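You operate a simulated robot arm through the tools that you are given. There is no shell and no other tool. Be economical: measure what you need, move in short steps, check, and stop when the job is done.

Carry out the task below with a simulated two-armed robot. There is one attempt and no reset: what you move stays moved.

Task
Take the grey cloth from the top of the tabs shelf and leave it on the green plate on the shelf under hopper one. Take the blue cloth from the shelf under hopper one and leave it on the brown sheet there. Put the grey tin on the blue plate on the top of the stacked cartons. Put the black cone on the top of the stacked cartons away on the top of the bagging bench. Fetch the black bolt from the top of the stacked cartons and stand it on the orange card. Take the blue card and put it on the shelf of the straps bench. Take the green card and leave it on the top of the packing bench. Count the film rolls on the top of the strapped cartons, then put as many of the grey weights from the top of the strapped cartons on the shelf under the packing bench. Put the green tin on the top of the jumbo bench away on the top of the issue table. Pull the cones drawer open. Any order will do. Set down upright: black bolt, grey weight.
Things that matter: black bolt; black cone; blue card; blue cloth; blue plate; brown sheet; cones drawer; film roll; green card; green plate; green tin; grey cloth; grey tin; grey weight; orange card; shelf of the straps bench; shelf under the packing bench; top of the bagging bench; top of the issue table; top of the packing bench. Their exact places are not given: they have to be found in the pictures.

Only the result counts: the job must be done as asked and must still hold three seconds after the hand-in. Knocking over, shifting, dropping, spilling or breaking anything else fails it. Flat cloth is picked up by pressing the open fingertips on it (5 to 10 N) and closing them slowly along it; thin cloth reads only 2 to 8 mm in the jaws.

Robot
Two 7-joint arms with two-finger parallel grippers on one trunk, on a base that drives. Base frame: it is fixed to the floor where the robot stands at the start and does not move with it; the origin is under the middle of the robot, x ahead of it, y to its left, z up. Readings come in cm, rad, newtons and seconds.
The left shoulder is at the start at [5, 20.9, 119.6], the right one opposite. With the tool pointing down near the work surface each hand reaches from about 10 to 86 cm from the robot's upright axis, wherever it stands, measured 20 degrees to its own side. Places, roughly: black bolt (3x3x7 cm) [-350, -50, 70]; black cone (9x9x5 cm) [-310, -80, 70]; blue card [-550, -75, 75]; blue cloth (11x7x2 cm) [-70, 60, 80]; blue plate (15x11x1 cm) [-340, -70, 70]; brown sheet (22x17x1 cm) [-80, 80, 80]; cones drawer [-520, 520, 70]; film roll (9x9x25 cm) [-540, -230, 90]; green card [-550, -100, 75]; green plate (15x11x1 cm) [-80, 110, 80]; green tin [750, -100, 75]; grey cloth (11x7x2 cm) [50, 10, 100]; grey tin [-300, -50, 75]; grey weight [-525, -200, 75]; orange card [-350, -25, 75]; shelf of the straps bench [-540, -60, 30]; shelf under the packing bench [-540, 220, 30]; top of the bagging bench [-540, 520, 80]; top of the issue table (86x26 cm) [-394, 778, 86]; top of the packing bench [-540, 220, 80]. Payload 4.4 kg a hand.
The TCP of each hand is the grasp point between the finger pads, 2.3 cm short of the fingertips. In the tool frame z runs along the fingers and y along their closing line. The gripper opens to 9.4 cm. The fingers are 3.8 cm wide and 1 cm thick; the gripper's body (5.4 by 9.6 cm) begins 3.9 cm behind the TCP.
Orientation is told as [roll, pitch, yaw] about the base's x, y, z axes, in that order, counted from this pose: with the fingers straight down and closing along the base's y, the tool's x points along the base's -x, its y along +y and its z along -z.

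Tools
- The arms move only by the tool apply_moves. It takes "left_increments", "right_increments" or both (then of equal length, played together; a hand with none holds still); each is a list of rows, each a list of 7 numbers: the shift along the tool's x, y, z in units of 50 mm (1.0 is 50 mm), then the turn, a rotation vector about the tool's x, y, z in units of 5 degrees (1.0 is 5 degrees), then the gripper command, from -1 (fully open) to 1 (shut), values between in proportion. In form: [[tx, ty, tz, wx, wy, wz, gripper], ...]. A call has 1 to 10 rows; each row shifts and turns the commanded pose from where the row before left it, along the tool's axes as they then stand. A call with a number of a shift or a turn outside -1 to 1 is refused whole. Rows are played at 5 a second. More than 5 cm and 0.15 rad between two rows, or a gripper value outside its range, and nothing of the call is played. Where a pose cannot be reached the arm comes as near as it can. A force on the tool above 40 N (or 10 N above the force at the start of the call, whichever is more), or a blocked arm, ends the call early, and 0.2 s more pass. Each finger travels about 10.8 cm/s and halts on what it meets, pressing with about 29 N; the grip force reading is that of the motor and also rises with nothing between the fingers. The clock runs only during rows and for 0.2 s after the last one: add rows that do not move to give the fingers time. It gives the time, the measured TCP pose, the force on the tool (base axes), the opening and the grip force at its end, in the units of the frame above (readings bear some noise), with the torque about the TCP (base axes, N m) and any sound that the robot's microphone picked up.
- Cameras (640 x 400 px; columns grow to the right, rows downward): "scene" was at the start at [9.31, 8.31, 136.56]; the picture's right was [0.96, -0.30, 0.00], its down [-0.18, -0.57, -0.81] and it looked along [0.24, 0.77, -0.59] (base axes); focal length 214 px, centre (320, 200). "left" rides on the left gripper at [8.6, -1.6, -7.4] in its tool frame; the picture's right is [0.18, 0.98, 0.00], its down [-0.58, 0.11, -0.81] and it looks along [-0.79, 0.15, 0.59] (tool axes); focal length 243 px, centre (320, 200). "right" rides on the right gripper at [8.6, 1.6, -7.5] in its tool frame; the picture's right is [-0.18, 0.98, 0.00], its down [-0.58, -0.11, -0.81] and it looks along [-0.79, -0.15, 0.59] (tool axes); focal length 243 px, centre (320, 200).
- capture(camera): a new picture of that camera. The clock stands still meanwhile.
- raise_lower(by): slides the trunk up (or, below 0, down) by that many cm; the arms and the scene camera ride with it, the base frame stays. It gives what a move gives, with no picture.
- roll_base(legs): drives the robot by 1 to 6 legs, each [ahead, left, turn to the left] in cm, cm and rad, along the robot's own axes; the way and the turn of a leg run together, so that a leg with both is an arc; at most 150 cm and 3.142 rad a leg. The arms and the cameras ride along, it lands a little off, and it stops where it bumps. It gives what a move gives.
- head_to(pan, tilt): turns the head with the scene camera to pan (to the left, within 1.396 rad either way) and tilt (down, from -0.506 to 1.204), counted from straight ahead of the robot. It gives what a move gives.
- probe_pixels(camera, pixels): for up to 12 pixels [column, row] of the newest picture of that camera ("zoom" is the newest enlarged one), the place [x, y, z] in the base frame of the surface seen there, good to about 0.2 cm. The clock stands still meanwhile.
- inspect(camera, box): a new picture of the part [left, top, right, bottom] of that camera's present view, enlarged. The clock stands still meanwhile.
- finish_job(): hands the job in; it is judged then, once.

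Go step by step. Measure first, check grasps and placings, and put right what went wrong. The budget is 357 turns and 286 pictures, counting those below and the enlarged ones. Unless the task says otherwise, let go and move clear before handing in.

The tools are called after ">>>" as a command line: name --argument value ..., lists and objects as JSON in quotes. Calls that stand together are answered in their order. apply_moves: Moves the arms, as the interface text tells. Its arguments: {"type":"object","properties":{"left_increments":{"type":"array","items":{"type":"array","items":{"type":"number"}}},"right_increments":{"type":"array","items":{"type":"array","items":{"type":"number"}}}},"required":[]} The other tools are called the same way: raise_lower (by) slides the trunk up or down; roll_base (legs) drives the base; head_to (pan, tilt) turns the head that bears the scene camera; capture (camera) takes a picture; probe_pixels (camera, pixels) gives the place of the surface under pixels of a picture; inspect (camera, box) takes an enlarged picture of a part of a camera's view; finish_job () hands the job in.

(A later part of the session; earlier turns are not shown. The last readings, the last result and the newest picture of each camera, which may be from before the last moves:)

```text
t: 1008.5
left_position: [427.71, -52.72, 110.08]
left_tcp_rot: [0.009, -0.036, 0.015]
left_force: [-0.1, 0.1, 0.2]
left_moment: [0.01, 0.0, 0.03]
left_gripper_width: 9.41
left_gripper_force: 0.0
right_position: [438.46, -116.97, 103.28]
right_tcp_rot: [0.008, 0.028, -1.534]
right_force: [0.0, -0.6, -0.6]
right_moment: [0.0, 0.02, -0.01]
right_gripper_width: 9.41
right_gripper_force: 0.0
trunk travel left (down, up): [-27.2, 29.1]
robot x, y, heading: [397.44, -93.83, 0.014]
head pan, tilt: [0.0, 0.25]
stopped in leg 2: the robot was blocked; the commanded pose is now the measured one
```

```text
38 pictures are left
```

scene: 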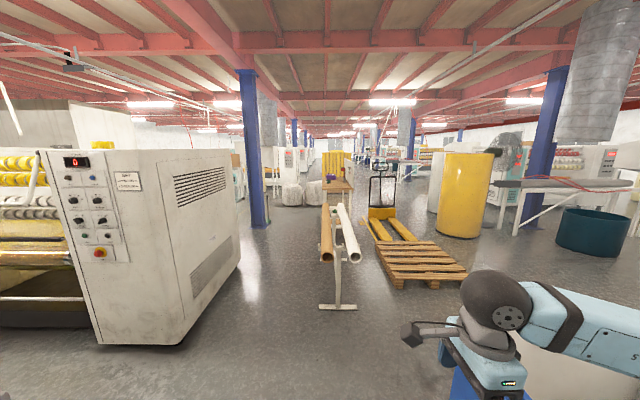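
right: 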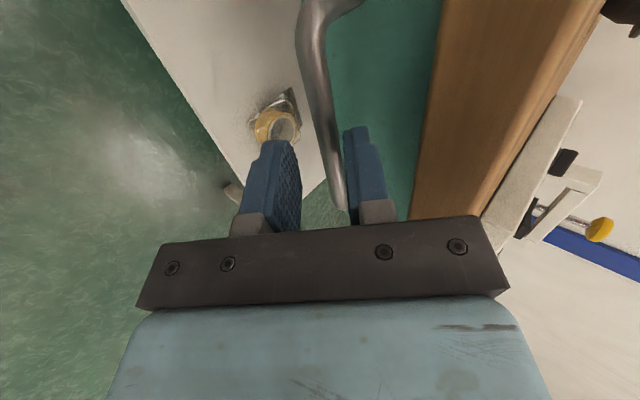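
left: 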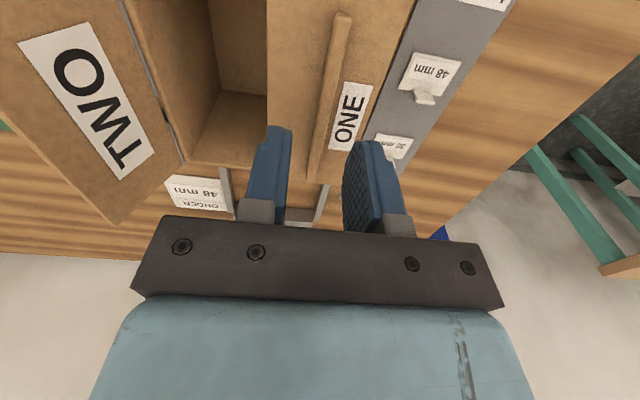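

Blocked at x 397. Probe nearby things: machine at left, roll rack ahead, and the white thing at right.

>>> probe_pixels --camera "scene" --pixels '[[110, 340], [190, 330], [240, 260], [335, 305], [325, 225], [560, 370], [450, 380], [385, 270], [465, 270], [450, 210], [342, 185], [300, 380]]'

>>> head_to --pan -0.6 --tilt 0.8

>>> capture --camera "scene"

```text
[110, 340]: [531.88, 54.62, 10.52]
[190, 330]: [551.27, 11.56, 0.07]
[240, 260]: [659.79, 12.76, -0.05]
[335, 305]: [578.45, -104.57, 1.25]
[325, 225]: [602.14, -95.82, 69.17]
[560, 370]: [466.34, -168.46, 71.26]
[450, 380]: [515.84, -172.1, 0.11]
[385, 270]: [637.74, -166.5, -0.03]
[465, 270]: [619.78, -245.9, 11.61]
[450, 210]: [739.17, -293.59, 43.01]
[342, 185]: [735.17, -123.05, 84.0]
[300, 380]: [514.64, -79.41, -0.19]
```

```text
t: 1009.5
left_position: [427.67, -52.8, 110.25]
left_tcp_rot: [0.005, -0.037, 0.016]
left_force: [-0.9, 0.5, -0.2]
left_moment: [-0.03, -0.02, -0.01]
left_gripper_width: 9.4
left_gripper_force: 0.0
right_position: [438.21, -117.15, 103.42]
right_tcp_rot: [0.012, 0.028, -1.537]
right_force: [-0.1, -0.3, 0.3]
right_moment: [0.02, -0.01, -0.02]
right_gripper_width: 9.41
right_gripper_force: 0.0
trunk travel left (down, up): [-27.2, 29.1]
robot x, y, heading: [397.37, -93.62, 0.012]
head pan, tilt: [-0.6, 0.799]
```

```text
37 pictures are left
```

scene: 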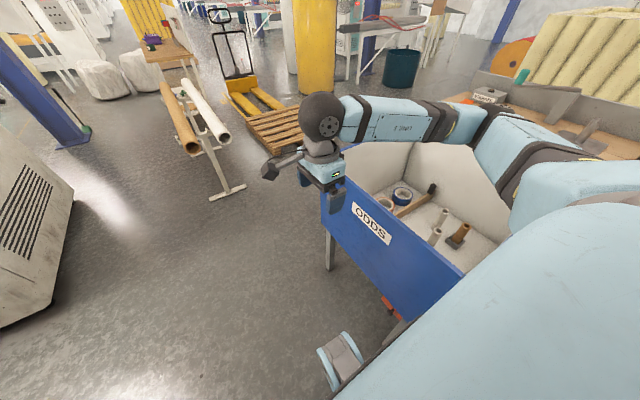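

The left elbow sticks out wide and likely touched the machine post at (387,-27). I'll back off 8 cm and stretch the left hand forward to bring the elbow in.

>>> roll_base --legs '[[-8, 0, 0]]'

>>> apply_moves --left_increments '[[-0.9, 0, 0, 0, 0, 0, -1], [-0.9, 0, 0, 0, 0, 0, -1], [-0.9, 0, 0, 0, 0, 0, -1], [-0.9, 0, 0, 0, 0, 0, -1], [-0.9, 0, 0, 0, 0, 0, -1], [-0.9, 0, 0, 0, 0, 0, -1], [-0.9, 0, 0, 0, 0, 0, -1], [0, -0.8, 0, 0, 0, 0, -1], [0, -0.8, 0, 0, 0, 0, -1], [0, -0.8, 0, 0, 0, 0, -1]]'

>>> head_to --pan 0.7 --tilt 0.5

>>> capture --camera "scene"

```text
t: 1010.6
left_position: [425.7, -53.75, 109.73]
left_tcp_rot: [0.015, -0.021, -0.028]
left_force: [-1.1, 0.1, 0.8]
left_moment: [0.0, 0.01, 0.02]
left_gripper_width: 9.36
left_gripper_force: 0.1
right_position: [433.09, -118.73, 102.53]
right_tcp_rot: [-0.012, 0.027, -1.581]
right_force: [-1.2, -0.2, 0.7]
right_moment: [0.02, -0.01, 0.01]
right_gripper_width: 9.42
right_gripper_force: 0.0
trunk travel left (down, up): [-27.2, 29.1]
robot x, y, heading: [391.98, -93.62, -0.03]
head pan, tilt: [-0.6, 0.799]
stopped in leg 1: the robot was blocked; the commanded pose is now the measured one
```

```text
t: 1013.0
left_position: [447.03, -51.78, 111.73]
left_tcp_rot: [-0.011, -0.054, 0.207]
left_force: [-1.1, 0.0, 0.0]
left_moment: [-0.03, 0.02, 0.04]
left_gripper_width: 9.38
left_gripper_force: 0.1
right_position: [435.57, -108.53, 103.54]
right_tcp_rot: [0.012, 0.016, -1.361]
right_force: [0.5, 0.7, -0.5]
right_moment: [-0.02, -0.02, -0.02]
right_gripper_width: 9.42
right_gripper_force: 0.0
trunk travel left (down, up): [-27.2, 29.1]
robot x, y, heading: [391.65, -93.54, 0.185]
head pan, tilt: [-0.6, 0.799]
stopped in row 10 (left hand): the arm was blocked; the commanded pose is now the measured one
```

```text
t: 1014.5
left_position: [446.97, -52.0, 111.71]
left_tcp_rot: [-0.012, -0.056, 0.204]
left_force: [-0.5, -1.0, 0.7]
left_moment: [0.0, -0.02, 0.02]
left_gripper_width: 9.4
left_gripper_force: 0.1
right_position: [435.41, -108.58, 103.91]
right_tcp_rot: [0.015, 0.013, -1.366]
right_force: [-1.2, -0.1, -0.9]
right_moment: [0.01, -0.02, 0.03]
right_gripper_width: 9.4
right_gripper_force: 0.0
trunk travel left (down, up): [-27.2, 29.1]
robot x, y, heading: [391.3, -93.27, 0.187]
head pan, tilt: [0.7, 0.499]
```

```text
36 pictures are left
```

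scene: 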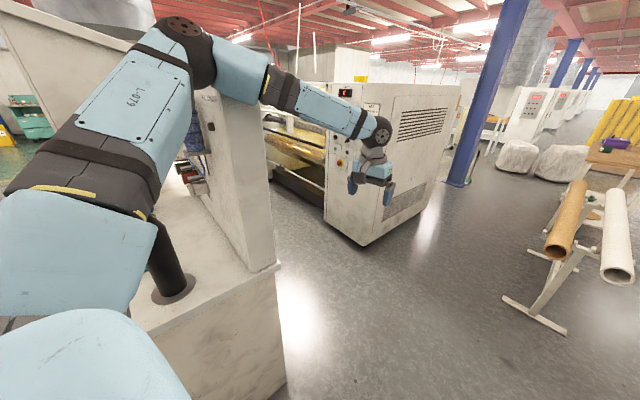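

The left elbow leans against the machine's panel and the base got twisted to 0.19 rad. I'll move right a few cm to free it.

>>> roll_base --legs '[[0, -7, 0]]'

>>> roll_base --legs '[[0, 0, -0.15]]'

```text
t: 1015.7
left_position: [449.89, -59.44, 110.86]
left_tcp_rot: [0.002, -0.036, 0.193]
left_force: [-0.6, 0.1, 0.0]
left_moment: [0.02, -0.05, -0.02]
left_gripper_width: 9.41
left_gripper_force: 0.0
right_position: [437.9, -115.76, 103.02]
right_tcp_rot: [-0.002, 0.022, -1.368]
right_force: [0.1, 0.0, -0.2]
right_moment: [-0.02, -0.01, -0.03]
right_gripper_width: 9.4
right_gripper_force: 0.0
trunk travel left (down, up): [-27.2, 29.1]
robot x, y, heading: [392.68, -100.01, 0.176]
head pan, tilt: [0.7, 0.499]
```

```text
t: 1016.8
left_position: [455.44, -68.46, 110.7]
left_tcp_rot: [0.003, -0.034, 0.044]
left_force: [0.3, -0.5, -0.4]
left_moment: [-0.01, 0.05, 0.01]
left_gripper_width: 9.39
left_gripper_force: 0.0
right_position: [435.11, -122.34, 102.92]
right_tcp_rot: [-0.003, 0.024, -1.518]
right_force: [0.4, 0.0, 0.2]
right_moment: [-0.02, -0.04, 0.02]
right_gripper_width: 9.38
right_gripper_force: 0.0
trunk travel left (down, up): [-27.2, 29.1]
robot x, y, heading: [392.59, -99.93, 0.033]
head pan, tilt: [0.7, 0.499]
```

Free again. Bring the left hand inward 20 cm and check where the elbow is.

>>> apply_moves --left_increments '[[0, -0.8, 0, 0, 0, 0, -1], [0, -0.8, 0, 0, 0, 0, -1], [0, -0.8, 0, 0, 0, 0, -1], [0, -0.8, 0, 0, 0, 0, -1], [0, -0.8, 0, 0, 0, 0, -1]]'

>>> capture --camera "scene"

>>> probe_pixels --camera "scene" --pixels '[[200, 60], [170, 120], [120, 200], [280, 90], [350, 120], [240, 300], [270, 270], [560, 300], [600, 330], [370, 245]]'

```text
t: 1018.0
left_position: [451.65, -82.26, 111.88]
left_tcp_rot: [-0.001, -0.036, 0.046]
left_force: [-0.1, -0.6, 0.3]
left_moment: [-0.01, 0.05, -0.02]
left_gripper_width: 9.4
left_gripper_force: 0.0
left hand out of reach, approached as far as the arm can: row 3, 4, 5
right_position: [435.23, -122.19, 102.91]
right_tcp_rot: [-0.003, 0.022, -1.516]
right_force: [-0.3, -0.3, 0.7]
right_moment: [0.0, -0.02, -0.02]
right_gripper_width: 9.39
right_gripper_force: 0.1
trunk travel left (down, up): [-27.2, 29.1]
robot x, y, heading: [393.11, -100.06, 0.029]
head pan, tilt: [0.7, 0.499]
```

```text
35 pictures are left
```

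scene: 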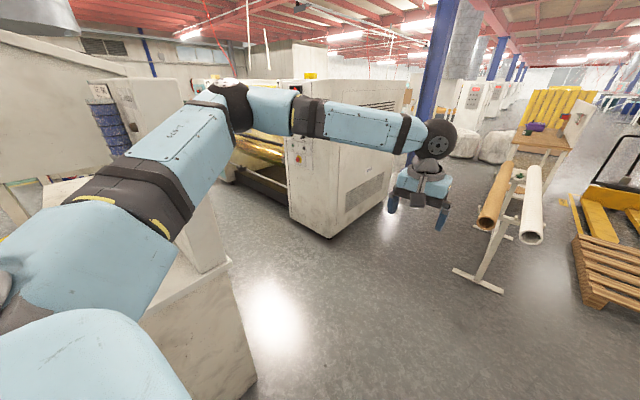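

```text
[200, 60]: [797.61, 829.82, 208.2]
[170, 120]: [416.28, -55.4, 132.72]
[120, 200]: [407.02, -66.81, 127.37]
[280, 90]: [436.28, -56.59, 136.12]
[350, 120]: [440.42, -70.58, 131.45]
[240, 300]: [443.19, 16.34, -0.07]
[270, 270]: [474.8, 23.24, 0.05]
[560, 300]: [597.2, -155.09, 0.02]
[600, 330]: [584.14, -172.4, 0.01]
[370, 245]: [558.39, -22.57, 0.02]
```

Elbow is now only ~50 cm to the left. Probe the rack's left extent and the machine's nearest corner.

>>> probe_pixels --camera "scene" --pixels '[[456, 271], [500, 291], [488, 222], [528, 240], [515, 180], [330, 236], [395, 185], [460, 185], [560, 140], [535, 128], [290, 205]]'

>>> inspect --camera "scene" --box '[480, 80, 640, 180]'

```text
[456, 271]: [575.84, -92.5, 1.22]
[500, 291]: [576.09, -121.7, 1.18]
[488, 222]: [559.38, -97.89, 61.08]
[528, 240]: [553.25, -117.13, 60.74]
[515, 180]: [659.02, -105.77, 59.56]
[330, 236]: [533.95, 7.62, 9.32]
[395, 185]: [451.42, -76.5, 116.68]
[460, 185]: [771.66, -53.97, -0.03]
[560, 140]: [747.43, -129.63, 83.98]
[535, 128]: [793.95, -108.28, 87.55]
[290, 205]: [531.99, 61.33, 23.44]
```

```text
4.00 times, centred on (560, 130) of scene
```

zoom: 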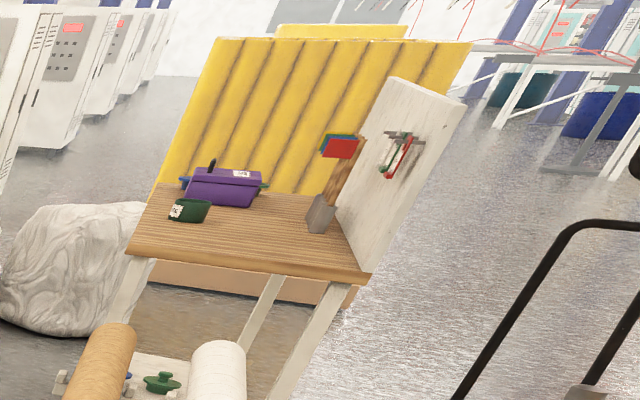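

The green tin stands on the jumbo bench at about (760,-103). I'll pass the narrow gap sideways: go ahead 80, left 48, turn right 90°, then slide left (east).

>>> roll_base --legs '[[75, 0, -0.03], [0, 48, 0], [0, 0, -1.571]]'

>>> roll_base --legs '[[0, 110, 0]]'

```text
t: 1030.1
left_position: [487.34, -107.88, 111.89]
left_tcp_rot: [-0.001, -0.036, -1.477]
left_force: [0.4, -0.5, 0.2]
left_moment: [-0.01, -0.01, 0.0]
left_gripper_width: 9.4
left_gripper_force: 0.1
right_position: [446.63, -93.24, 102.92]
right_tcp_rot: [-0.003, 0.024, -3.042]
right_force: [0.4, 0.4, -0.4]
right_moment: [0.02, -0.03, -0.02]
right_gripper_width: 9.39
right_gripper_force: 0.1
trunk travel left (down, up): [-27.2, 29.1]
robot x, y, heading: [466.75, -49.71, -1.49]
head pan, tilt: [0.7, 0.499]
```

```text
t: 1039.9
left_position: [595.53, -99.41, 111.79]
left_tcp_rot: [-0.002, -0.038, -1.477]
left_force: [-0.1, -0.1, -0.2]
left_moment: [-0.02, 0.05, 0.0]
left_gripper_width: 9.41
left_gripper_force: 0.1
right_position: [554.78, -84.7, 102.85]
right_tcp_rot: [-0.004, 0.023, -3.042]
right_force: [-0.5, -0.1, -0.7]
right_moment: [0.02, 0.02, -0.02]
right_gripper_width: 9.42
right_gripper_force: 0.0
trunk travel left (down, up): [-27.2, 29.1]
robot x, y, heading: [575.01, -41.12, -1.494]
head pan, tilt: [0.7, 0.499]
```

>>> roll_base --legs '[[4, 0, -0.077], [0, 130, 0]]'

>>> head_to --pan 0.6 --tilt 0.55

>>> capture --camera "scene"

```text
t: 1051.7
left_position: [719.12, -102.81, 111.84]
left_tcp_rot: [-0.001, -0.036, -1.528]
left_force: [-1.0, 0.0, 0.9]
left_moment: [-0.01, 0.0, 0.0]
left_gripper_width: 9.44
left_gripper_force: 0.0
right_position: [679.13, -86.0, 102.87]
right_tcp_rot: [-0.005, 0.024, -3.096]
right_force: [-0.5, 0.5, -0.5]
right_moment: [0.0, -0.06, 0.0]
right_gripper_width: 9.38
right_gripper_force: 0.0
trunk travel left (down, up): [-27.2, 29.1]
robot x, y, heading: [701.98, -44.36, -1.542]
head pan, tilt: [0.7, 0.499]
```

```text
t: 1052.3
left_position: [719.14, -102.88, 111.89]
left_tcp_rot: [-0.002, -0.036, -1.531]
left_force: [0.0, 0.0, -0.1]
left_moment: [0.02, -0.02, 0.05]
left_gripper_width: 9.38
left_gripper_force: 0.1
right_position: [679.15, -86.01, 102.95]
right_tcp_rot: [-0.003, 0.023, -3.093]
right_force: [-0.7, -0.3, -0.3]
right_moment: [-0.02, -0.01, -0.02]
right_gripper_width: 9.39
right_gripper_force: 0.0
trunk travel left (down, up): [-27.2, 29.1]
robot x, y, heading: [701.76, -44.08, -1.551]
head pan, tilt: [0.6, 0.55]
```

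```text
33 pictures are left
```

scene: 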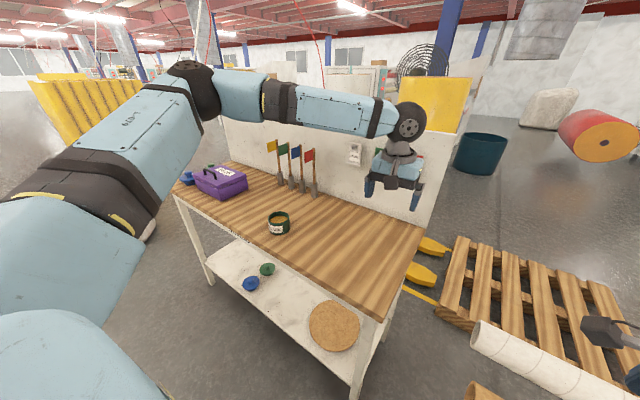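

The green tin is at (279,222) on the bench, open at the top. Zoom and probe.

>>> inspect --camera "scene" --box '[240, 195, 320, 245]'

>>> probe_pixels --camera "zoom" --pixels '[[315, 150], [230, 170], [390, 160], [310, 200], [310, 290], [250, 240], [375, 260], [300, 130], [480, 300]]'

>>> probe_pixels --camera "scene" --pixels '[[380, 318], [175, 190], [425, 235], [240, 185], [350, 280]]'

```text
8.00 times, centred on (280, 220) of scene
```

zoom: 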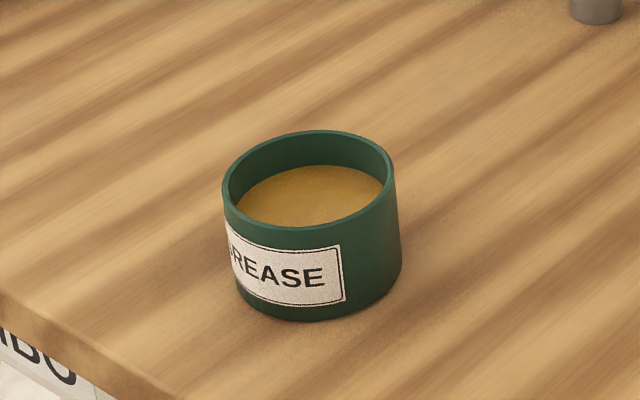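

```text
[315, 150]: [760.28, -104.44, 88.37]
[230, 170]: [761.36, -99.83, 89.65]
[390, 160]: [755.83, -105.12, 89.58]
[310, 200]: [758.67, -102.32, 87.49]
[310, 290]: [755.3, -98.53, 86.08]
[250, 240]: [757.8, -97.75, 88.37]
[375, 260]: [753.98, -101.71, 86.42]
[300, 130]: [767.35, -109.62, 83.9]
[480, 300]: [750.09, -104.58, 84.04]
```

```text
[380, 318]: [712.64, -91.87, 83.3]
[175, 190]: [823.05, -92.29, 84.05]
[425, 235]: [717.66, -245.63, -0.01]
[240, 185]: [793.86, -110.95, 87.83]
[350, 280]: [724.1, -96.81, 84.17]
```

Tin centre ≈(757.8,-101.6), Ø≈8, rim z 89.7, bench z 84. I'll use the left hand with base and trunk only: slide left 38.6 cm, then lower partway and check.

>>> roll_base --legs '[[-1.3, 38.6, 0]]'

>>> raise_lower --by -14

>>> capture --camera "left"

>>> probe_pixels --camera "left" --pixels '[[320, 40], [280, 60], [360, 60], [320, 100]]'

```text
t: 1056.3
left_position: [758.09, -100.56, 111.82]
left_tcp_rot: [0.0, -0.037, -1.534]
left_force: [-0.1, 0.1, -0.8]
left_moment: [0.0, 0.02, 0.0]
left_gripper_width: 9.39
left_gripper_force: 0.0
right_position: [718.12, -83.78, 102.84]
right_tcp_rot: [-0.004, 0.023, -3.098]
right_force: [-0.1, -0.3, 0.0]
right_moment: [0.03, -0.01, 0.03]
right_gripper_width: 9.39
right_gripper_force: 0.1
trunk travel left (down, up): [-27.2, 29.1]
robot x, y, heading: [741.01, -41.67, -1.549]
head pan, tilt: [0.6, 0.55]
```

```text
t: 1058.0
left_position: [757.96, -100.53, 97.88]
left_tcp_rot: [-0.002, -0.038, -1.533]
left_force: [-0.1, -0.2, -0.9]
left_moment: [-0.01, 0.0, 0.0]
left_gripper_width: 9.39
left_gripper_force: 0.1
right_position: [718.05, -83.67, 88.87]
right_tcp_rot: [-0.004, 0.023, -3.097]
right_force: [0.6, 0.0, -0.1]
right_moment: [0.0, 0.0, 0.01]
right_gripper_width: 9.4
right_gripper_force: 0.2
trunk travel left (down, up): [-13.2, 43.1]
robot x, y, heading: [740.43, -42.08, -1.544]
head pan, tilt: [0.6, 0.55]
```

```text
31 pictures are left
```

left: 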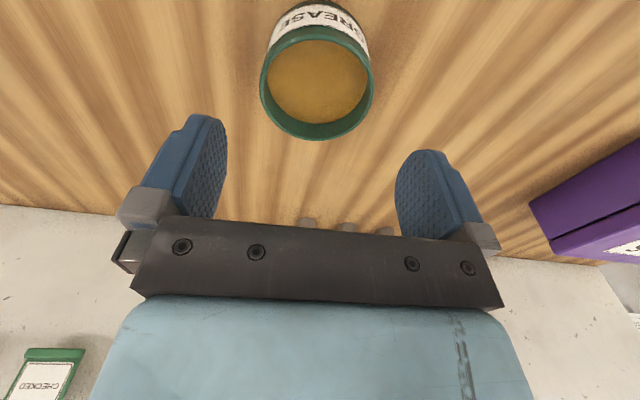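

```text
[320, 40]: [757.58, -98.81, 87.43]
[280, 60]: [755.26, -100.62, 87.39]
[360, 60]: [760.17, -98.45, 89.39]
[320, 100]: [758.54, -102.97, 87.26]
```

Probe rim points for the exact centre.

>>> probe_pixels --camera "left" --pixels '[[318, 136], [264, 85], [370, 80], [285, 35], [350, 35], [285, 122], [352, 120]]'

```text
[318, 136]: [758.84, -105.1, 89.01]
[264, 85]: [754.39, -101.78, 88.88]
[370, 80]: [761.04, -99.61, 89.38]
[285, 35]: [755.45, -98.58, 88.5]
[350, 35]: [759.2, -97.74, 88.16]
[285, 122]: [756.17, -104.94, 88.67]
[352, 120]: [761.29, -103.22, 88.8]
```

Centre (758.0,-101.4); ahead 0.9 cm, lower 10.4 cm, and grip.

>>> roll_base --legs '[[0.9, 0, 0]]'

>>> raise_lower --by -10.4

>>> apply_moves --left_increments '[[0, 0, 0, 0, 0, 0, -0.8], [0, 0, 0, 0, 0, 0, -0.4], [0, 0, 0, 0, 0, 0, 0.2], [0, 0, 0, 0, 0, 0, 1], [0, 0, 0, 0, 0, 0, 1]]'

>>> capture --camera "left"

```text
t: 1058.7
left_position: [758.18, -101.53, 97.91]
left_tcp_rot: [-0.001, -0.037, -1.532]
left_force: [-0.1, -0.5, -0.2]
left_moment: [0.0, 0.02, -0.02]
left_gripper_width: 9.4
left_gripper_force: 0.1
right_position: [718.16, -84.67, 88.87]
right_tcp_rot: [-0.002, 0.022, -3.098]
right_force: [-0.2, -0.7, -0.9]
right_moment: [0.01, 0.02, -0.01]
right_gripper_width: 9.4
right_gripper_force: 0.0
trunk travel left (down, up): [-13.2, 43.1]
robot x, y, heading: [741.21, -42.77, -1.547]
head pan, tilt: [0.6, 0.55]
```

```text
t: 1060.1
left_position: [758.1, -101.52, 87.47]
left_tcp_rot: [-0.002, -0.037, -1.534]
left_force: [-0.2, 0.0, -0.3]
left_moment: [-0.02, -0.02, -0.02]
left_gripper_width: 9.41
left_gripper_force: 0.0
right_position: [718.13, -84.53, 78.6]
right_tcp_rot: [-0.004, 0.021, -3.098]
right_force: [0.2, 0.8, 0.1]
right_moment: [0.04, -0.02, 0.0]
right_gripper_width: 9.41
right_gripper_force: 0.0
trunk travel left (down, up): [-2.8, 53.5]
robot x, y, heading: [741.1, -42.43, -1.548]
head pan, tilt: [0.6, 0.55]
```

```text
t: 1061.3
left_position: [758.06, -101.5, 87.38]
left_tcp_rot: [-0.002, -0.036, -1.536]
left_force: [-1.1, -1.1, 0.8]
left_moment: [-0.07, -0.1, -0.01]
left_gripper_width: 7.98
left_gripper_force: 29.1
right_position: [718.21, -84.68, 78.57]
right_tcp_rot: [-0.004, 0.023, -3.097]
right_force: [0.2, 1.1, 0.1]
right_moment: [0.01, -0.01, 0.05]
right_gripper_width: 9.43
right_gripper_force: 0.1
trunk travel left (down, up): [-2.8, 53.5]
robot x, y, heading: [741.09, -42.72, -1.549]
head pan, tilt: [0.6, 0.55]
```

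```text
30 pictures are left
```

left: 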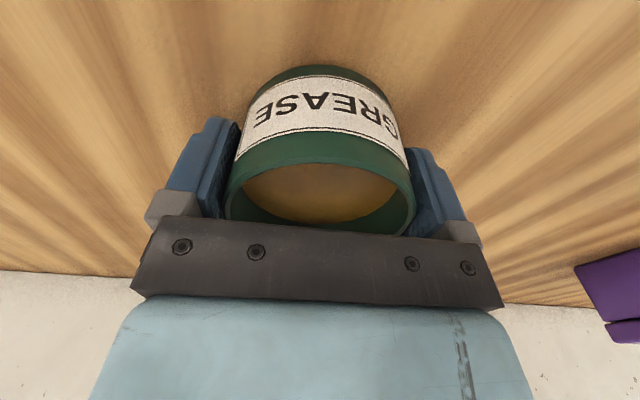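

Tin gripped (7.98). Lift 24 cm and slide back right (west) in two corrected steps.

>>> raise_lower --by 24

>>> roll_base --legs '[[-1, 0, -0.022], [0, -120, 0]]'

```text
t: 1063.8
left_position: [758.02, -101.63, 111.42]
left_tcp_rot: [-0.002, -0.036, -1.536]
left_force: [0.0, 0.4, -1.7]
left_moment: [0.01, 0.03, 0.0]
left_gripper_width: 7.96
left_gripper_force: 29.1
right_position: [718.19, -84.62, 102.52]
right_tcp_rot: [-0.003, 0.023, -3.097]
right_force: [-0.4, -0.5, -0.4]
right_moment: [-0.01, 0.0, 0.02]
right_gripper_width: 9.37
right_gripper_force: 0.1
trunk travel left (down, up): [-26.8, 29.5]
robot x, y, heading: [740.88, -42.57, -1.55]
head pan, tilt: [0.6, 0.55]
```

```text
t: 1075.1
left_position: [636.72, -102.21, 111.4]
left_tcp_rot: [-0.001, -0.037, -1.525]
left_force: [0.0, 0.0, -2.7]
left_moment: [-0.02, 0.0, -0.01]
left_gripper_width: 7.94
left_gripper_force: 29.4
right_position: [596.52, -85.73, 102.56]
right_tcp_rot: [-0.002, 0.021, -3.088]
right_force: [0.0, 0.1, -0.4]
right_moment: [-0.03, 0.01, 0.03]
right_gripper_width: 9.4
right_gripper_force: 0.0
trunk travel left (down, up): [-26.8, 29.5]
robot x, y, heading: [618.81, -43.72, -1.54]
head pan, tilt: [0.6, 0.55]
```

>>> roll_base --legs '[[0, -142, 0], [26, 0, 0], [0, 0, -1.6]]'

```text
t: 1092.2
left_position: [430.48, -119.53, 111.22]
left_tcp_rot: [-0.001, -0.035, -2.59]
left_force: [0.5, 0.3, -0.8]
left_moment: [0.0, 0.01, -0.02]
left_gripper_width: 7.95
left_gripper_force: 29.2
right_position: [426.32, -77.35, 102.3]
right_tcp_rot: [-0.007, 0.03, 2.162]
right_force: [0.4, -1.4, 0.8]
right_moment: [0.03, -0.01, -0.01]
right_gripper_width: 9.39
right_gripper_force: 0.0
trunk travel left (down, up): [-26.8, 29.5]
robot x, y, heading: [473.35, -75.67, -2.599]
head pan, tilt: [0.6, 0.55]
stopped in leg 3: the robot was blocked; the commanded pose is now the measured one
```

Blocked while turning (near the ODDS bin). I'll move east and a bit north to a roomier spot, then finish the turn.

>>> roll_base --legs '[[-33, 8, 0], [0, 0, -0.54]]'

```text
t: 1095.9
left_position: [446.28, -81.4, 111.62]
left_tcp_rot: [-0.002, -0.037, -3.133]
left_force: [0.1, -0.2, -2.0]
left_moment: [-0.03, -0.01, 0.01]
left_gripper_width: 7.99
left_gripper_force: 29.1
right_position: [464.24, -42.87, 102.68]
right_tcp_rot: [-0.005, 0.029, 1.616]
right_force: [0.0, 0.5, -0.1]
right_moment: [0.02, 0.0, -0.03]
right_gripper_width: 9.36
right_gripper_force: 0.1
trunk travel left (down, up): [-26.8, 29.5]
robot x, y, heading: [505.36, -65.79, 3.14]
head pan, tilt: [0.6, 0.55]
```

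Facing west now. Shift to y≈-93 and drive west with checks.

>>> roll_base --legs '[[0, 28, 0], [120, 0, 0]]'

```text
t: 1101.5
left_position: [399.07, -107.47, 112.72]
left_tcp_rot: [-0.014, -0.057, 3.11]
left_force: [-1.2, -0.2, -1.4]
left_moment: [-0.02, -0.03, 0.04]
left_gripper_width: 7.93
left_gripper_force: 29.2
right_position: [419.64, -69.6, 102.23]
right_tcp_rot: [-0.026, 0.01, 1.578]
right_force: [-0.4, -0.3, -0.4]
right_moment: [-0.03, -0.05, -0.01]
right_gripper_width: 9.39
right_gripper_force: 0.1
trunk travel left (down, up): [-26.8, 29.5]
robot x, y, heading: [457.47, -93.39, 3.098]
head pan, tilt: [0.6, 0.55]
stopped in leg 2: the robot was blocked; the commanded pose is now the measured one
```

Blocked again, this time something on the left (south). I'll look left.

>>> head_to --pan 0.9 --tilt 0.6

>>> capture --camera "scene"

```text
t: 1102.3
left_position: [399.48, -107.42, 113.01]
left_tcp_rot: [-0.015, -0.066, 3.112]
left_force: [0.0, -0.5, -2.5]
left_moment: [0.02, -0.03, 0.0]
left_gripper_width: 7.96
left_gripper_force: 28.8
right_position: [419.6, -69.56, 102.33]
right_tcp_rot: [-0.016, 0.012, 1.585]
right_force: [-0.1, 0.6, 0.5]
right_moment: [-0.01, 0.01, 0.0]
right_gripper_width: 9.41
right_gripper_force: 0.1
trunk travel left (down, up): [-26.8, 29.5]
robot x, y, heading: [457.18, -92.91, 3.106]
head pan, tilt: [0.901, 0.6]
```

```text
29 pictures are left
```

scene: 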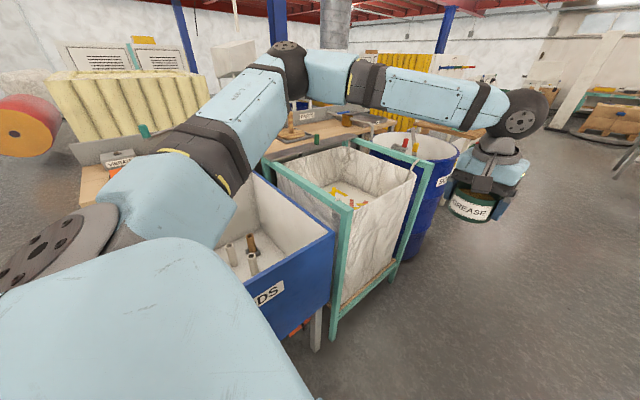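

Probe the bin, its leg and the teal frame.

>>> probe_pixels --camera "scene" --pixels '[[316, 345], [330, 240], [290, 300], [345, 215], [335, 335], [405, 165], [290, 55], [390, 85], [240, 100]]'

```text
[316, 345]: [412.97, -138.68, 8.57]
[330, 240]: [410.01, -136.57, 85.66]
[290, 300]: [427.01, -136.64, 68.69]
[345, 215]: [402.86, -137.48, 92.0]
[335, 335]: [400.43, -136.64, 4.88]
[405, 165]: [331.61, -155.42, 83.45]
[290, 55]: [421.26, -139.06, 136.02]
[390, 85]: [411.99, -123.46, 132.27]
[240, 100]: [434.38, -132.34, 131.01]
```

Nothing obvious touches at that height. I'll try shifting right (north) 7 cm and going on with a short leg.

>>> roll_base --legs '[[-4, -8, 0.03], [25, 0, 0]]'

```text
t: 1103.1
left_position: [399.02, -107.31, 112.33]
left_tcp_rot: [-0.017, -0.054, 3.108]
left_force: [-0.5, 0.4, -1.9]
left_moment: [0.01, -0.02, -0.01]
left_gripper_width: 7.91
left_gripper_force: 28.7
right_position: [419.53, -69.53, 102.1]
right_tcp_rot: [-0.027, 0.008, 1.582]
right_force: [-0.7, -0.1, 0.2]
right_moment: [-0.01, -0.02, 0.0]
right_gripper_width: 9.4
right_gripper_force: 0.0
trunk travel left (down, up): [-26.8, 29.5]
robot x, y, heading: [457.87, -93.13, 3.096]
head pan, tilt: [0.901, 0.6]
stopped in leg 1: the robot was blocked; the commanded pose is now the measured one
```

Blocked also to the right/back. Look right.

>>> head_to --pan -0.9 --tilt 0.6

>>> capture --camera "scene"

>>> probe_pixels --camera "scene" --pixels '[[320, 200], [200, 250], [420, 200], [150, 150], [300, 120], [480, 150], [260, 330], [100, 250]]'

```text
t: 1104.9
left_position: [399.27, -107.2, 112.55]
left_tcp_rot: [-0.018, -0.06, 3.109]
left_force: [0.1, 0.6, -1.6]
left_moment: [-0.02, 0.0, -0.01]
left_gripper_width: 7.97
left_gripper_force: 29.0
right_position: [419.72, -69.57, 102.05]
right_tcp_rot: [-0.028, 0.01, 1.585]
right_force: [0.7, -1.4, -0.5]
right_moment: [0.01, 0.01, 0.01]
right_gripper_width: 9.38
right_gripper_force: 0.1
trunk travel left (down, up): [-26.8, 29.5]
robot x, y, heading: [457.54, -92.95, 3.104]
head pan, tilt: [-0.901, 0.6]
```

```text
28 pictures are left
```

scene: 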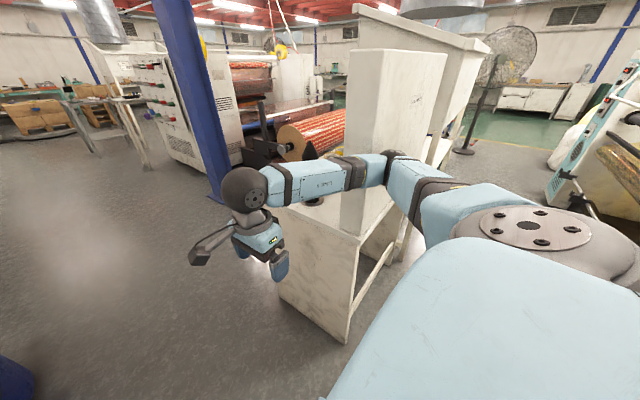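

```text
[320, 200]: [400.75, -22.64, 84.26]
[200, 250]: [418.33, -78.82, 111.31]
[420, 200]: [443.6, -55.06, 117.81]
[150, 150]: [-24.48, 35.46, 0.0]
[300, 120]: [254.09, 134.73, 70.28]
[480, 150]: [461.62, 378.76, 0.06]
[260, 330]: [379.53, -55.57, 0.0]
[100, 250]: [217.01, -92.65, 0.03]
```

The right elbow touches the white tower. I'll pull the right hand inward, step left 5 cm, then proceed.

>>> apply_moves --right_increments '[[0.6, 0, 0, 0, 0, 0, -1], [0.6, 0, 0, 0, 0, 0, -1], [0.6, 0, 0, 0, 0, 0, -1], [0.6, -0.3, 0, 0, 0, 0, -1]]'

>>> roll_base --legs '[[0, 5, 0.03]]'

>>> roll_base --legs '[[60, 0, 0]]'

```text
t: 1106.1
left_position: [397.47, -96.16, 112.13]
left_tcp_rot: [-0.003, -0.053, 2.943]
left_force: [-0.8, -0.1, -2.4]
left_moment: [-0.01, -0.08, -0.01]
left_gripper_width: 7.96
left_gripper_force: 28.9
right_position: [423.55, -73.51, 101.61]
right_tcp_rot: [-0.034, 0.014, 1.392]
right_force: [0.5, -0.6, 0.5]
right_moment: [0.01, -0.04, 0.02]
right_gripper_width: 9.4
right_gripper_force: 0.1
trunk travel left (down, up): [-26.8, 29.5]
robot x, y, heading: [457.82, -92.8, 2.934]
head pan, tilt: [-0.901, 0.6]
stopped in row 4 (right hand): the arm was blocked; the commanded pose is now the measured one
```

```text
t: 1107.2
left_position: [395.5, -103.06, 111.56]
left_tcp_rot: [-0.003, -0.039, 2.983]
left_force: [-0.3, -0.8, -1.1]
left_moment: [0.06, -0.05, -0.01]
left_gripper_width: 7.92
left_gripper_force: 28.6
right_position: [420.79, -79.84, 101.24]
right_tcp_rot: [-0.048, 0.018, 1.438]
right_force: [-0.2, -0.4, -0.1]
right_moment: [0.03, 0.0, -0.02]
right_gripper_width: 9.38
right_gripper_force: 0.0
trunk travel left (down, up): [-26.8, 29.5]
robot x, y, heading: [457.13, -97.93, 2.966]
head pan, tilt: [-0.901, 0.6]
```

```text
t: 1110.7
left_position: [335.58, -92.1, 111.68]
left_tcp_rot: [-0.003, -0.04, 2.975]
left_force: [0.9, -0.2, -2.3]
left_moment: [-0.02, -0.01, 0.0]
left_gripper_width: 7.94
left_gripper_force: 29.6
right_position: [361.01, -68.99, 101.2]
right_tcp_rot: [-0.045, 0.018, 1.433]
right_force: [-0.8, 0.5, 0.2]
right_moment: [-0.01, 0.0, -0.03]
right_gripper_width: 9.4
right_gripper_force: 0.1
trunk travel left (down, up): [-26.8, 29.5]
robot x, y, heading: [396.84, -86.93, 2.967]
head pan, tilt: [-0.901, 0.6]
```

Past the tight spot. Continue 40 cm, correct heading, then west.

>>> roll_base --legs '[[45, 9, 0], [0, 0, 0.165], [110, 0, 0]]'

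```text
t: 1119.4
left_position: [179.71, -100.89, 111.68]
left_tcp_rot: [-0.002, -0.041, 3.134]
left_force: [0.2, -1.0, -1.1]
left_moment: [-0.02, 0.0, 0.0]
left_gripper_width: 7.93
left_gripper_force: 28.8
right_position: [201.14, -74.07, 101.33]
right_tcp_rot: [-0.045, 0.018, 1.592]
right_force: [0.0, -0.9, 0.1]
right_moment: [0.01, 0.01, 0.01]
right_gripper_width: 9.4
right_gripper_force: 0.0
trunk travel left (down, up): [-26.8, 29.5]
robot x, y, heading: [239.38, -86.29, 3.122]
head pan, tilt: [-0.901, 0.6]
```

>>> roll_base --legs '[[150, 0, 0], [150, 0, 0.01], [150, 0, 0]]'

>>> roll_base --legs '[[0, -140, 0], [0, -140, 0], [140, 0, 0]]'

```text
t: 1140.9
left_position: [-270.69, -105.66, 111.7]
left_tcp_rot: [-0.001, -0.04, 3.141]
left_force: [0.2, 0.3, -1.9]
left_moment: [0.0, -0.03, -0.03]
left_gripper_width: 7.95
left_gripper_force: 29.0
right_position: [-249.44, -78.6, 101.26]
right_tcp_rot: [-0.046, 0.017, 1.6]
right_force: [0.2, 1.0, 0.3]
right_moment: [-0.01, 0.02, -0.02]
right_gripper_width: 9.4
right_gripper_force: 0.1
trunk travel left (down, up): [-26.8, 29.5]
robot x, y, heading: [-211.64, -90.55, 3.128]
head pan, tilt: [-0.901, 0.6]
```

```text
t: 1172.3
left_position: [-399.38, 188.68, 111.84]
left_tcp_rot: [-0.001, -0.04, 3.097]
left_force: [0.3, 0.5, -2.6]
left_moment: [-0.05, -0.04, 0.01]
left_gripper_width: 7.96
left_gripper_force: 29.2
right_position: [-376.83, 214.67, 101.33]
right_tcp_rot: [-0.045, 0.019, 1.553]
right_force: [0.0, 0.3, 0.4]
right_moment: [-0.02, -0.03, -0.04]
right_gripper_width: 9.4
right_gripper_force: 0.1
trunk travel left (down, up): [-26.8, 29.5]
robot x, y, heading: [-339.46, 201.42, 3.084]
head pan, tilt: [-0.901, 0.6]
```

>>> roll_base --legs '[[0, 0, 0.055], [0, -150, 0], [0, -150, 0], [0, -130, 0], [0, 0, -1.571]]'

>>> head_to --pan 0.1 --tilt 0.45

>>> capture --camera "scene"

```text
t: 1213.6
left_position: [-365.54, 684.79, 111.74]
left_tcp_rot: [-0.001, -0.042, 1.617]
left_force: [0.1, -1.2, -1.6]
left_moment: [-0.01, 0.01, 0.0]
left_gripper_width: 7.93
left_gripper_force: 28.9
right_position: [-337.61, 664.82, 101.3]
right_tcp_rot: [-0.046, 0.019, 0.073]
right_force: [-0.5, 0.1, -1.2]
right_moment: [0.01, 0.02, 0.01]
right_gripper_width: 9.42
right_gripper_force: 0.0
trunk travel left (down, up): [-26.8, 29.5]
robot x, y, heading: [-347.93, 626.06, 1.607]
head pan, tilt: [-0.901, 0.6]
```

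```text
t: 1214.8
left_position: [-365.44, 684.79, 111.72]
left_tcp_rot: [-0.001, -0.039, 1.616]
left_force: [-0.3, 0.6, -1.8]
left_moment: [-0.03, 0.01, 0.02]
left_gripper_width: 7.94
left_gripper_force: 28.8
right_position: [-337.56, 664.73, 101.3]
right_tcp_rot: [-0.045, 0.02, 0.072]
right_force: [0.1, -0.7, 0.6]
right_moment: [-0.03, -0.03, -0.04]
right_gripper_width: 9.39
right_gripper_force: 0.1
trunk travel left (down, up): [-26.8, 29.5]
robot x, y, heading: [-347.67, 625.74, 1.6]
head pan, tilt: [0.099, 0.45]
```

```text
27 pictures are left
```

scene: 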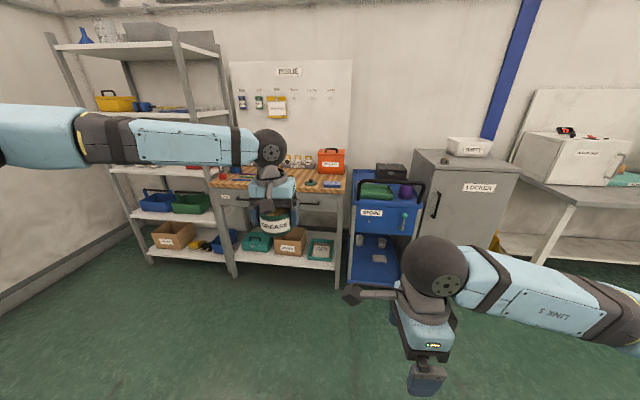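

The issue table is under the ISSUE board at (285,180). Zoom and probe free space on it.

>>> inspect --camera "scene" --box '[200, 130, 360, 230]'

>>> probe_pixels --camera "zoom" --pixels '[[60, 210], [90, 190], [150, 180], [400, 210], [400, 190], [460, 215], [540, 210], [560, 185], [480, 205], [330, 190], [420, 230]]'

```text
4.00 times, centred on (280, 180) of scene
```

zoom: 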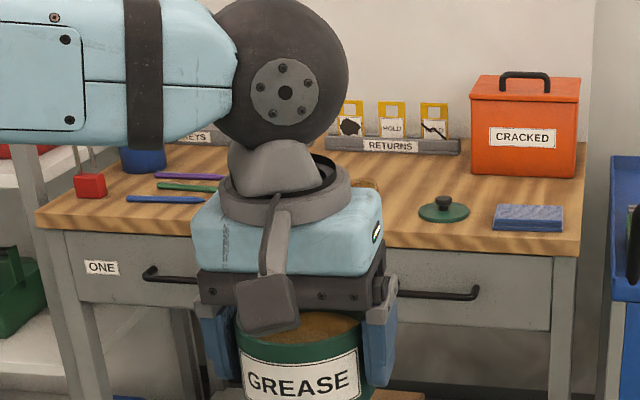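

```text
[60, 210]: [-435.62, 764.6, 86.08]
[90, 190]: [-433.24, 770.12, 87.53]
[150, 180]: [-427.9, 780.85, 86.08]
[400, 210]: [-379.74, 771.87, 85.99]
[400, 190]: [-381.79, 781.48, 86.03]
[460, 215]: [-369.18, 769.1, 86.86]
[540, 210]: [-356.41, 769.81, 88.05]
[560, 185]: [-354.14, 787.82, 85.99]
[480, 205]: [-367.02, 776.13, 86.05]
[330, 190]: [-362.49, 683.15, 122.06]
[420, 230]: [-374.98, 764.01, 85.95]
```

Free spot at about (-388,771) between pens and the green lid. Probe the shelf post at left for elbow clearance.

>>> probe_pixels --camera "scene" --pixels '[[235, 268], [190, 70], [205, 200], [228, 60], [75, 70], [345, 275]]'

>>> roll_base --legs '[[0, 0, -0.03], [0, 12, 0], [55, 0, 0]]'

>>> capture --camera "scene"

```text
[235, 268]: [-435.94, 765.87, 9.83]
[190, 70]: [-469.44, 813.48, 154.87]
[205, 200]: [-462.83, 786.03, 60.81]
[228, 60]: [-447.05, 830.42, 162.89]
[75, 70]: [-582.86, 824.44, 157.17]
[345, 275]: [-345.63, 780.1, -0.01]
```

```text
t: 1219.7
left_position: [-375.95, 740.45, 111.63]
left_tcp_rot: [-0.001, -0.041, 1.586]
left_force: [0.3, 0.2, -1.7]
left_moment: [-0.03, 0.01, 0.01]
left_gripper_width: 7.95
left_gripper_force: 29.4
right_position: [-348.75, 719.56, 101.33]
right_tcp_rot: [-0.045, 0.02, 0.044]
right_force: [-0.2, -0.5, 0.2]
right_moment: [0.01, 0.0, -0.02]
right_gripper_width: 9.35
right_gripper_force: 0.1
trunk travel left (down, up): [-26.8, 29.5]
robot x, y, heading: [-359.91, 680.91, 1.572]
head pan, tilt: [0.099, 0.45]
```

```text
25 pictures are left
```

scene: 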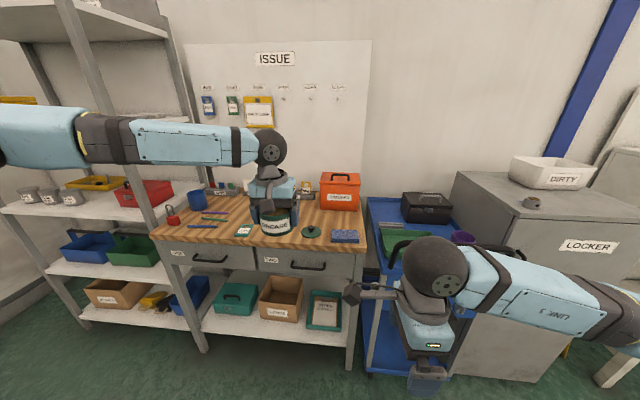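

There's a small card at (243,231) and the lid at (311,231); probe to choose the spot.

>>> probe_pixels --camera "scene" --pixels '[[243, 231], [252, 227], [235, 233], [302, 232], [311, 225], [280, 240], [265, 244], [297, 210], [225, 213], [330, 236], [292, 244]]'

```text
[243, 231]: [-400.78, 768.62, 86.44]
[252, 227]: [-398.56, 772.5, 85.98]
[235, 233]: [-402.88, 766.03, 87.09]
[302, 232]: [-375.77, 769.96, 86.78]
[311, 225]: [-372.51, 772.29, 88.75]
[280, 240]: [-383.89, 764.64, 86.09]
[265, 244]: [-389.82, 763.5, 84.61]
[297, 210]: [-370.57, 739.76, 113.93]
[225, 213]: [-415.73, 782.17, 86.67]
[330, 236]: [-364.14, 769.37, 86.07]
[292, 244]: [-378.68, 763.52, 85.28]
```

Place at (-387,774): left 11, ahead 34, then lower 17 and check with the left camera.

>>> roll_base --legs '[[0, 11, 0], [33.5, 0, 0]]'

>>> raise_lower --by -17

>>> capture --camera "left"

```text
t: 1223.2
left_position: [-388.11, 773.99, 111.67]
left_tcp_rot: [-0.001, -0.04, 1.595]
left_force: [0.0, 0.3, -2.3]
left_moment: [-0.01, 0.02, -0.01]
left_gripper_width: 7.95
left_gripper_force: 29.4
right_position: [-360.58, 753.4, 101.26]
right_tcp_rot: [-0.045, 0.02, 0.054]
right_force: [0.0, -0.4, -0.2]
right_moment: [-0.01, -0.02, -0.05]
right_gripper_width: 9.4
right_gripper_force: 0.1
trunk travel left (down, up): [-26.8, 29.5]
robot x, y, heading: [-371.38, 714.82, 1.588]
head pan, tilt: [0.099, 0.45]
```

```text
t: 1224.5
left_position: [-388.84, 772.7, 100.74]
left_tcp_rot: [-0.023, -0.057, 1.585]
left_force: [-0.3, 1.3, -2.8]
left_moment: [-0.03, 0.0, -0.01]
left_gripper_width: 7.94
left_gripper_force: 28.6
right_position: [-360.56, 754.93, 97.07]
right_tcp_rot: [0.154, -0.017, 0.017]
right_force: [-0.3, 0.3, -0.5]
right_moment: [0.0, 0.0, -0.01]
right_gripper_width: 9.4
right_gripper_force: 0.0
trunk travel left (down, up): [-15.3, 41.0]
robot x, y, heading: [-371.63, 714.67, 1.572]
head pan, tilt: [0.099, 0.45]
stopped: the arm was blocked; the commanded pose is now the measured one
```

```text
24 pictures are left
```

left: 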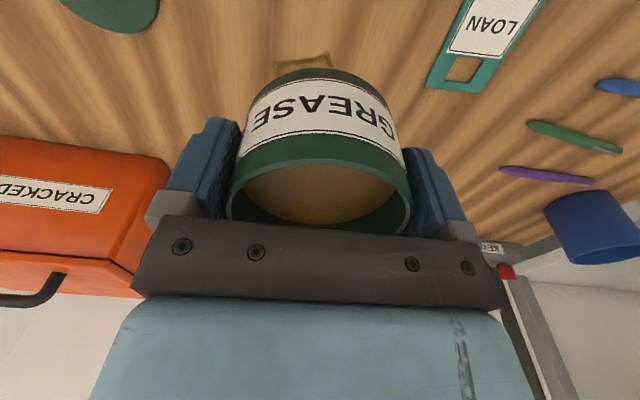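

The right arm pressed onto something on the blue cart. Raise the trunk 8 cm and lift the right hand clear, then lower again.

>>> raise_lower --by 8

>>> apply_moves --right_increments '[[0, 0, -0.8, 0, 0, 0, -1], [0, 0, -0.8, 0, 0, 0, -1], [0, 0, -0.8, 0, 0, 0, -1], [0, -0.6, -0.7, 0, 0, 0, -1], [0, -0.6, -0.7, 0, 0, 0, -1], [0, -0.6, -0.7, 0, 0, 0, -1]]'

>>> head_to --pan -0.5 --tilt 0.55

>>> capture --camera "scene"

```text
t: 1225.7
left_position: [-387.55, 773.88, 108.15]
left_tcp_rot: [-0.003, -0.039, 1.589]
left_force: [-0.7, 1.0, -2.1]
left_moment: [-0.02, -0.04, -0.01]
left_gripper_width: 7.91
left_gripper_force: 29.1
right_position: [-359.39, 756.03, 103.57]
right_tcp_rot: [0.127, 0.006, 0.028]
right_force: [0.6, 1.0, 0.4]
right_moment: [0.02, -0.02, 0.0]
right_gripper_width: 9.4
right_gripper_force: 0.1
trunk travel left (down, up): [-23.3, 33.0]
robot x, y, heading: [-371.4, 715.14, 1.579]
head pan, tilt: [0.099, 0.45]
```

```text
t: 1227.1
left_position: [-387.6, 773.88, 108.22]
left_tcp_rot: [-0.004, -0.042, 1.586]
left_force: [0.8, -0.4, -1.6]
left_moment: [-0.01, -0.03, 0.0]
left_gripper_width: 7.94
left_gripper_force: 29.5
right_position: [-358.75, 743.92, 124.54]
right_tcp_rot: [0.125, 0.005, 0.027]
right_force: [0.5, -0.6, 0.8]
right_moment: [0.01, -0.01, 0.0]
right_gripper_width: 9.39
right_gripper_force: 0.1
trunk travel left (down, up): [-23.3, 33.0]
robot x, y, heading: [-371.51, 714.88, 1.575]
head pan, tilt: [0.099, 0.45]
```

```text
t: 1228.1
left_position: [-387.59, 773.89, 108.17]
left_tcp_rot: [-0.001, -0.039, 1.586]
left_force: [-0.5, -0.5, -2.1]
left_moment: [-0.05, -0.03, 0.0]
left_gripper_width: 7.97
left_gripper_force: 29.0
right_position: [-358.71, 744.16, 124.57]
right_tcp_rot: [0.125, 0.006, 0.027]
right_force: [0.0, -0.1, 0.6]
right_moment: [0.0, 0.02, -0.02]
right_gripper_width: 9.39
right_gripper_force: 0.0
trunk travel left (down, up): [-23.3, 33.0]
robot x, y, heading: [-371.22, 714.84, 1.576]
head pan, tilt: [-0.499, 0.55]
```

```text
23 pictures are left
```

scene: 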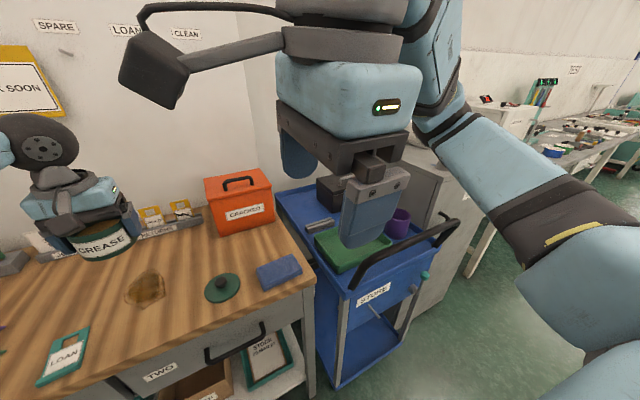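

The cart looks in place; right hand's now well above it. Lower the tin 18.4 cm in two steps.

>>> raise_lower --by -12

>>> raise_lower --by -6.2

>>> capture --camera "left"

```text
t: 1229.6
left_position: [-387.5, 774.02, 96.3]
left_tcp_rot: [-0.002, -0.043, 1.588]
left_force: [0.7, -0.1, -1.9]
left_moment: [0.02, 0.02, -0.03]
left_gripper_width: 7.95
left_gripper_force: 28.6
right_position: [-358.69, 744.05, 112.43]
right_tcp_rot: [0.126, 0.005, 0.028]
right_force: [-0.1, 0.4, -0.4]
right_moment: [0.0, 0.01, 0.01]
right_gripper_width: 9.38
right_gripper_force: 0.0
trunk travel left (down, up): [-11.3, 45.0]
robot x, y, heading: [-371.1, 715.03, 1.576]
head pan, tilt: [-0.499, 0.55]
```

```text
t: 1230.6
left_position: [-387.54, 774.01, 90.04]
left_tcp_rot: [-0.001, -0.04, 1.588]
left_force: [-0.7, -0.4, -2.7]
left_moment: [0.01, -0.01, -0.02]
left_gripper_width: 7.92
left_gripper_force: 29.6
right_position: [-358.62, 744.09, 106.26]
right_tcp_rot: [0.126, 0.004, 0.028]
right_force: [-0.3, 0.2, 1.1]
right_moment: [0.01, 0.0, 0.03]
right_gripper_width: 9.4
right_gripper_force: 0.1
trunk travel left (down, up): [-5.1, 51.2]
robot x, y, heading: [-371.36, 714.57, 1.577]
head pan, tilt: [-0.499, 0.55]
```

```text
22 pictures are left
```

left: 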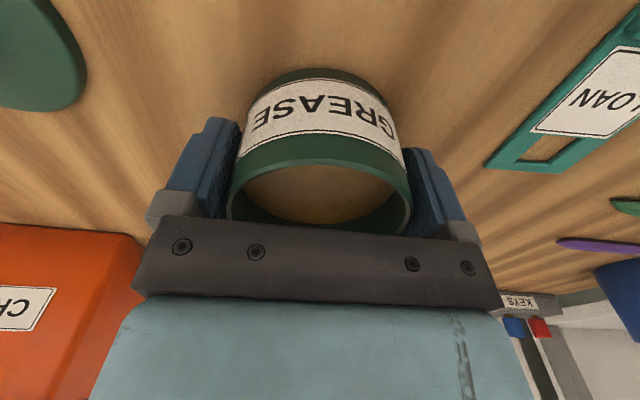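

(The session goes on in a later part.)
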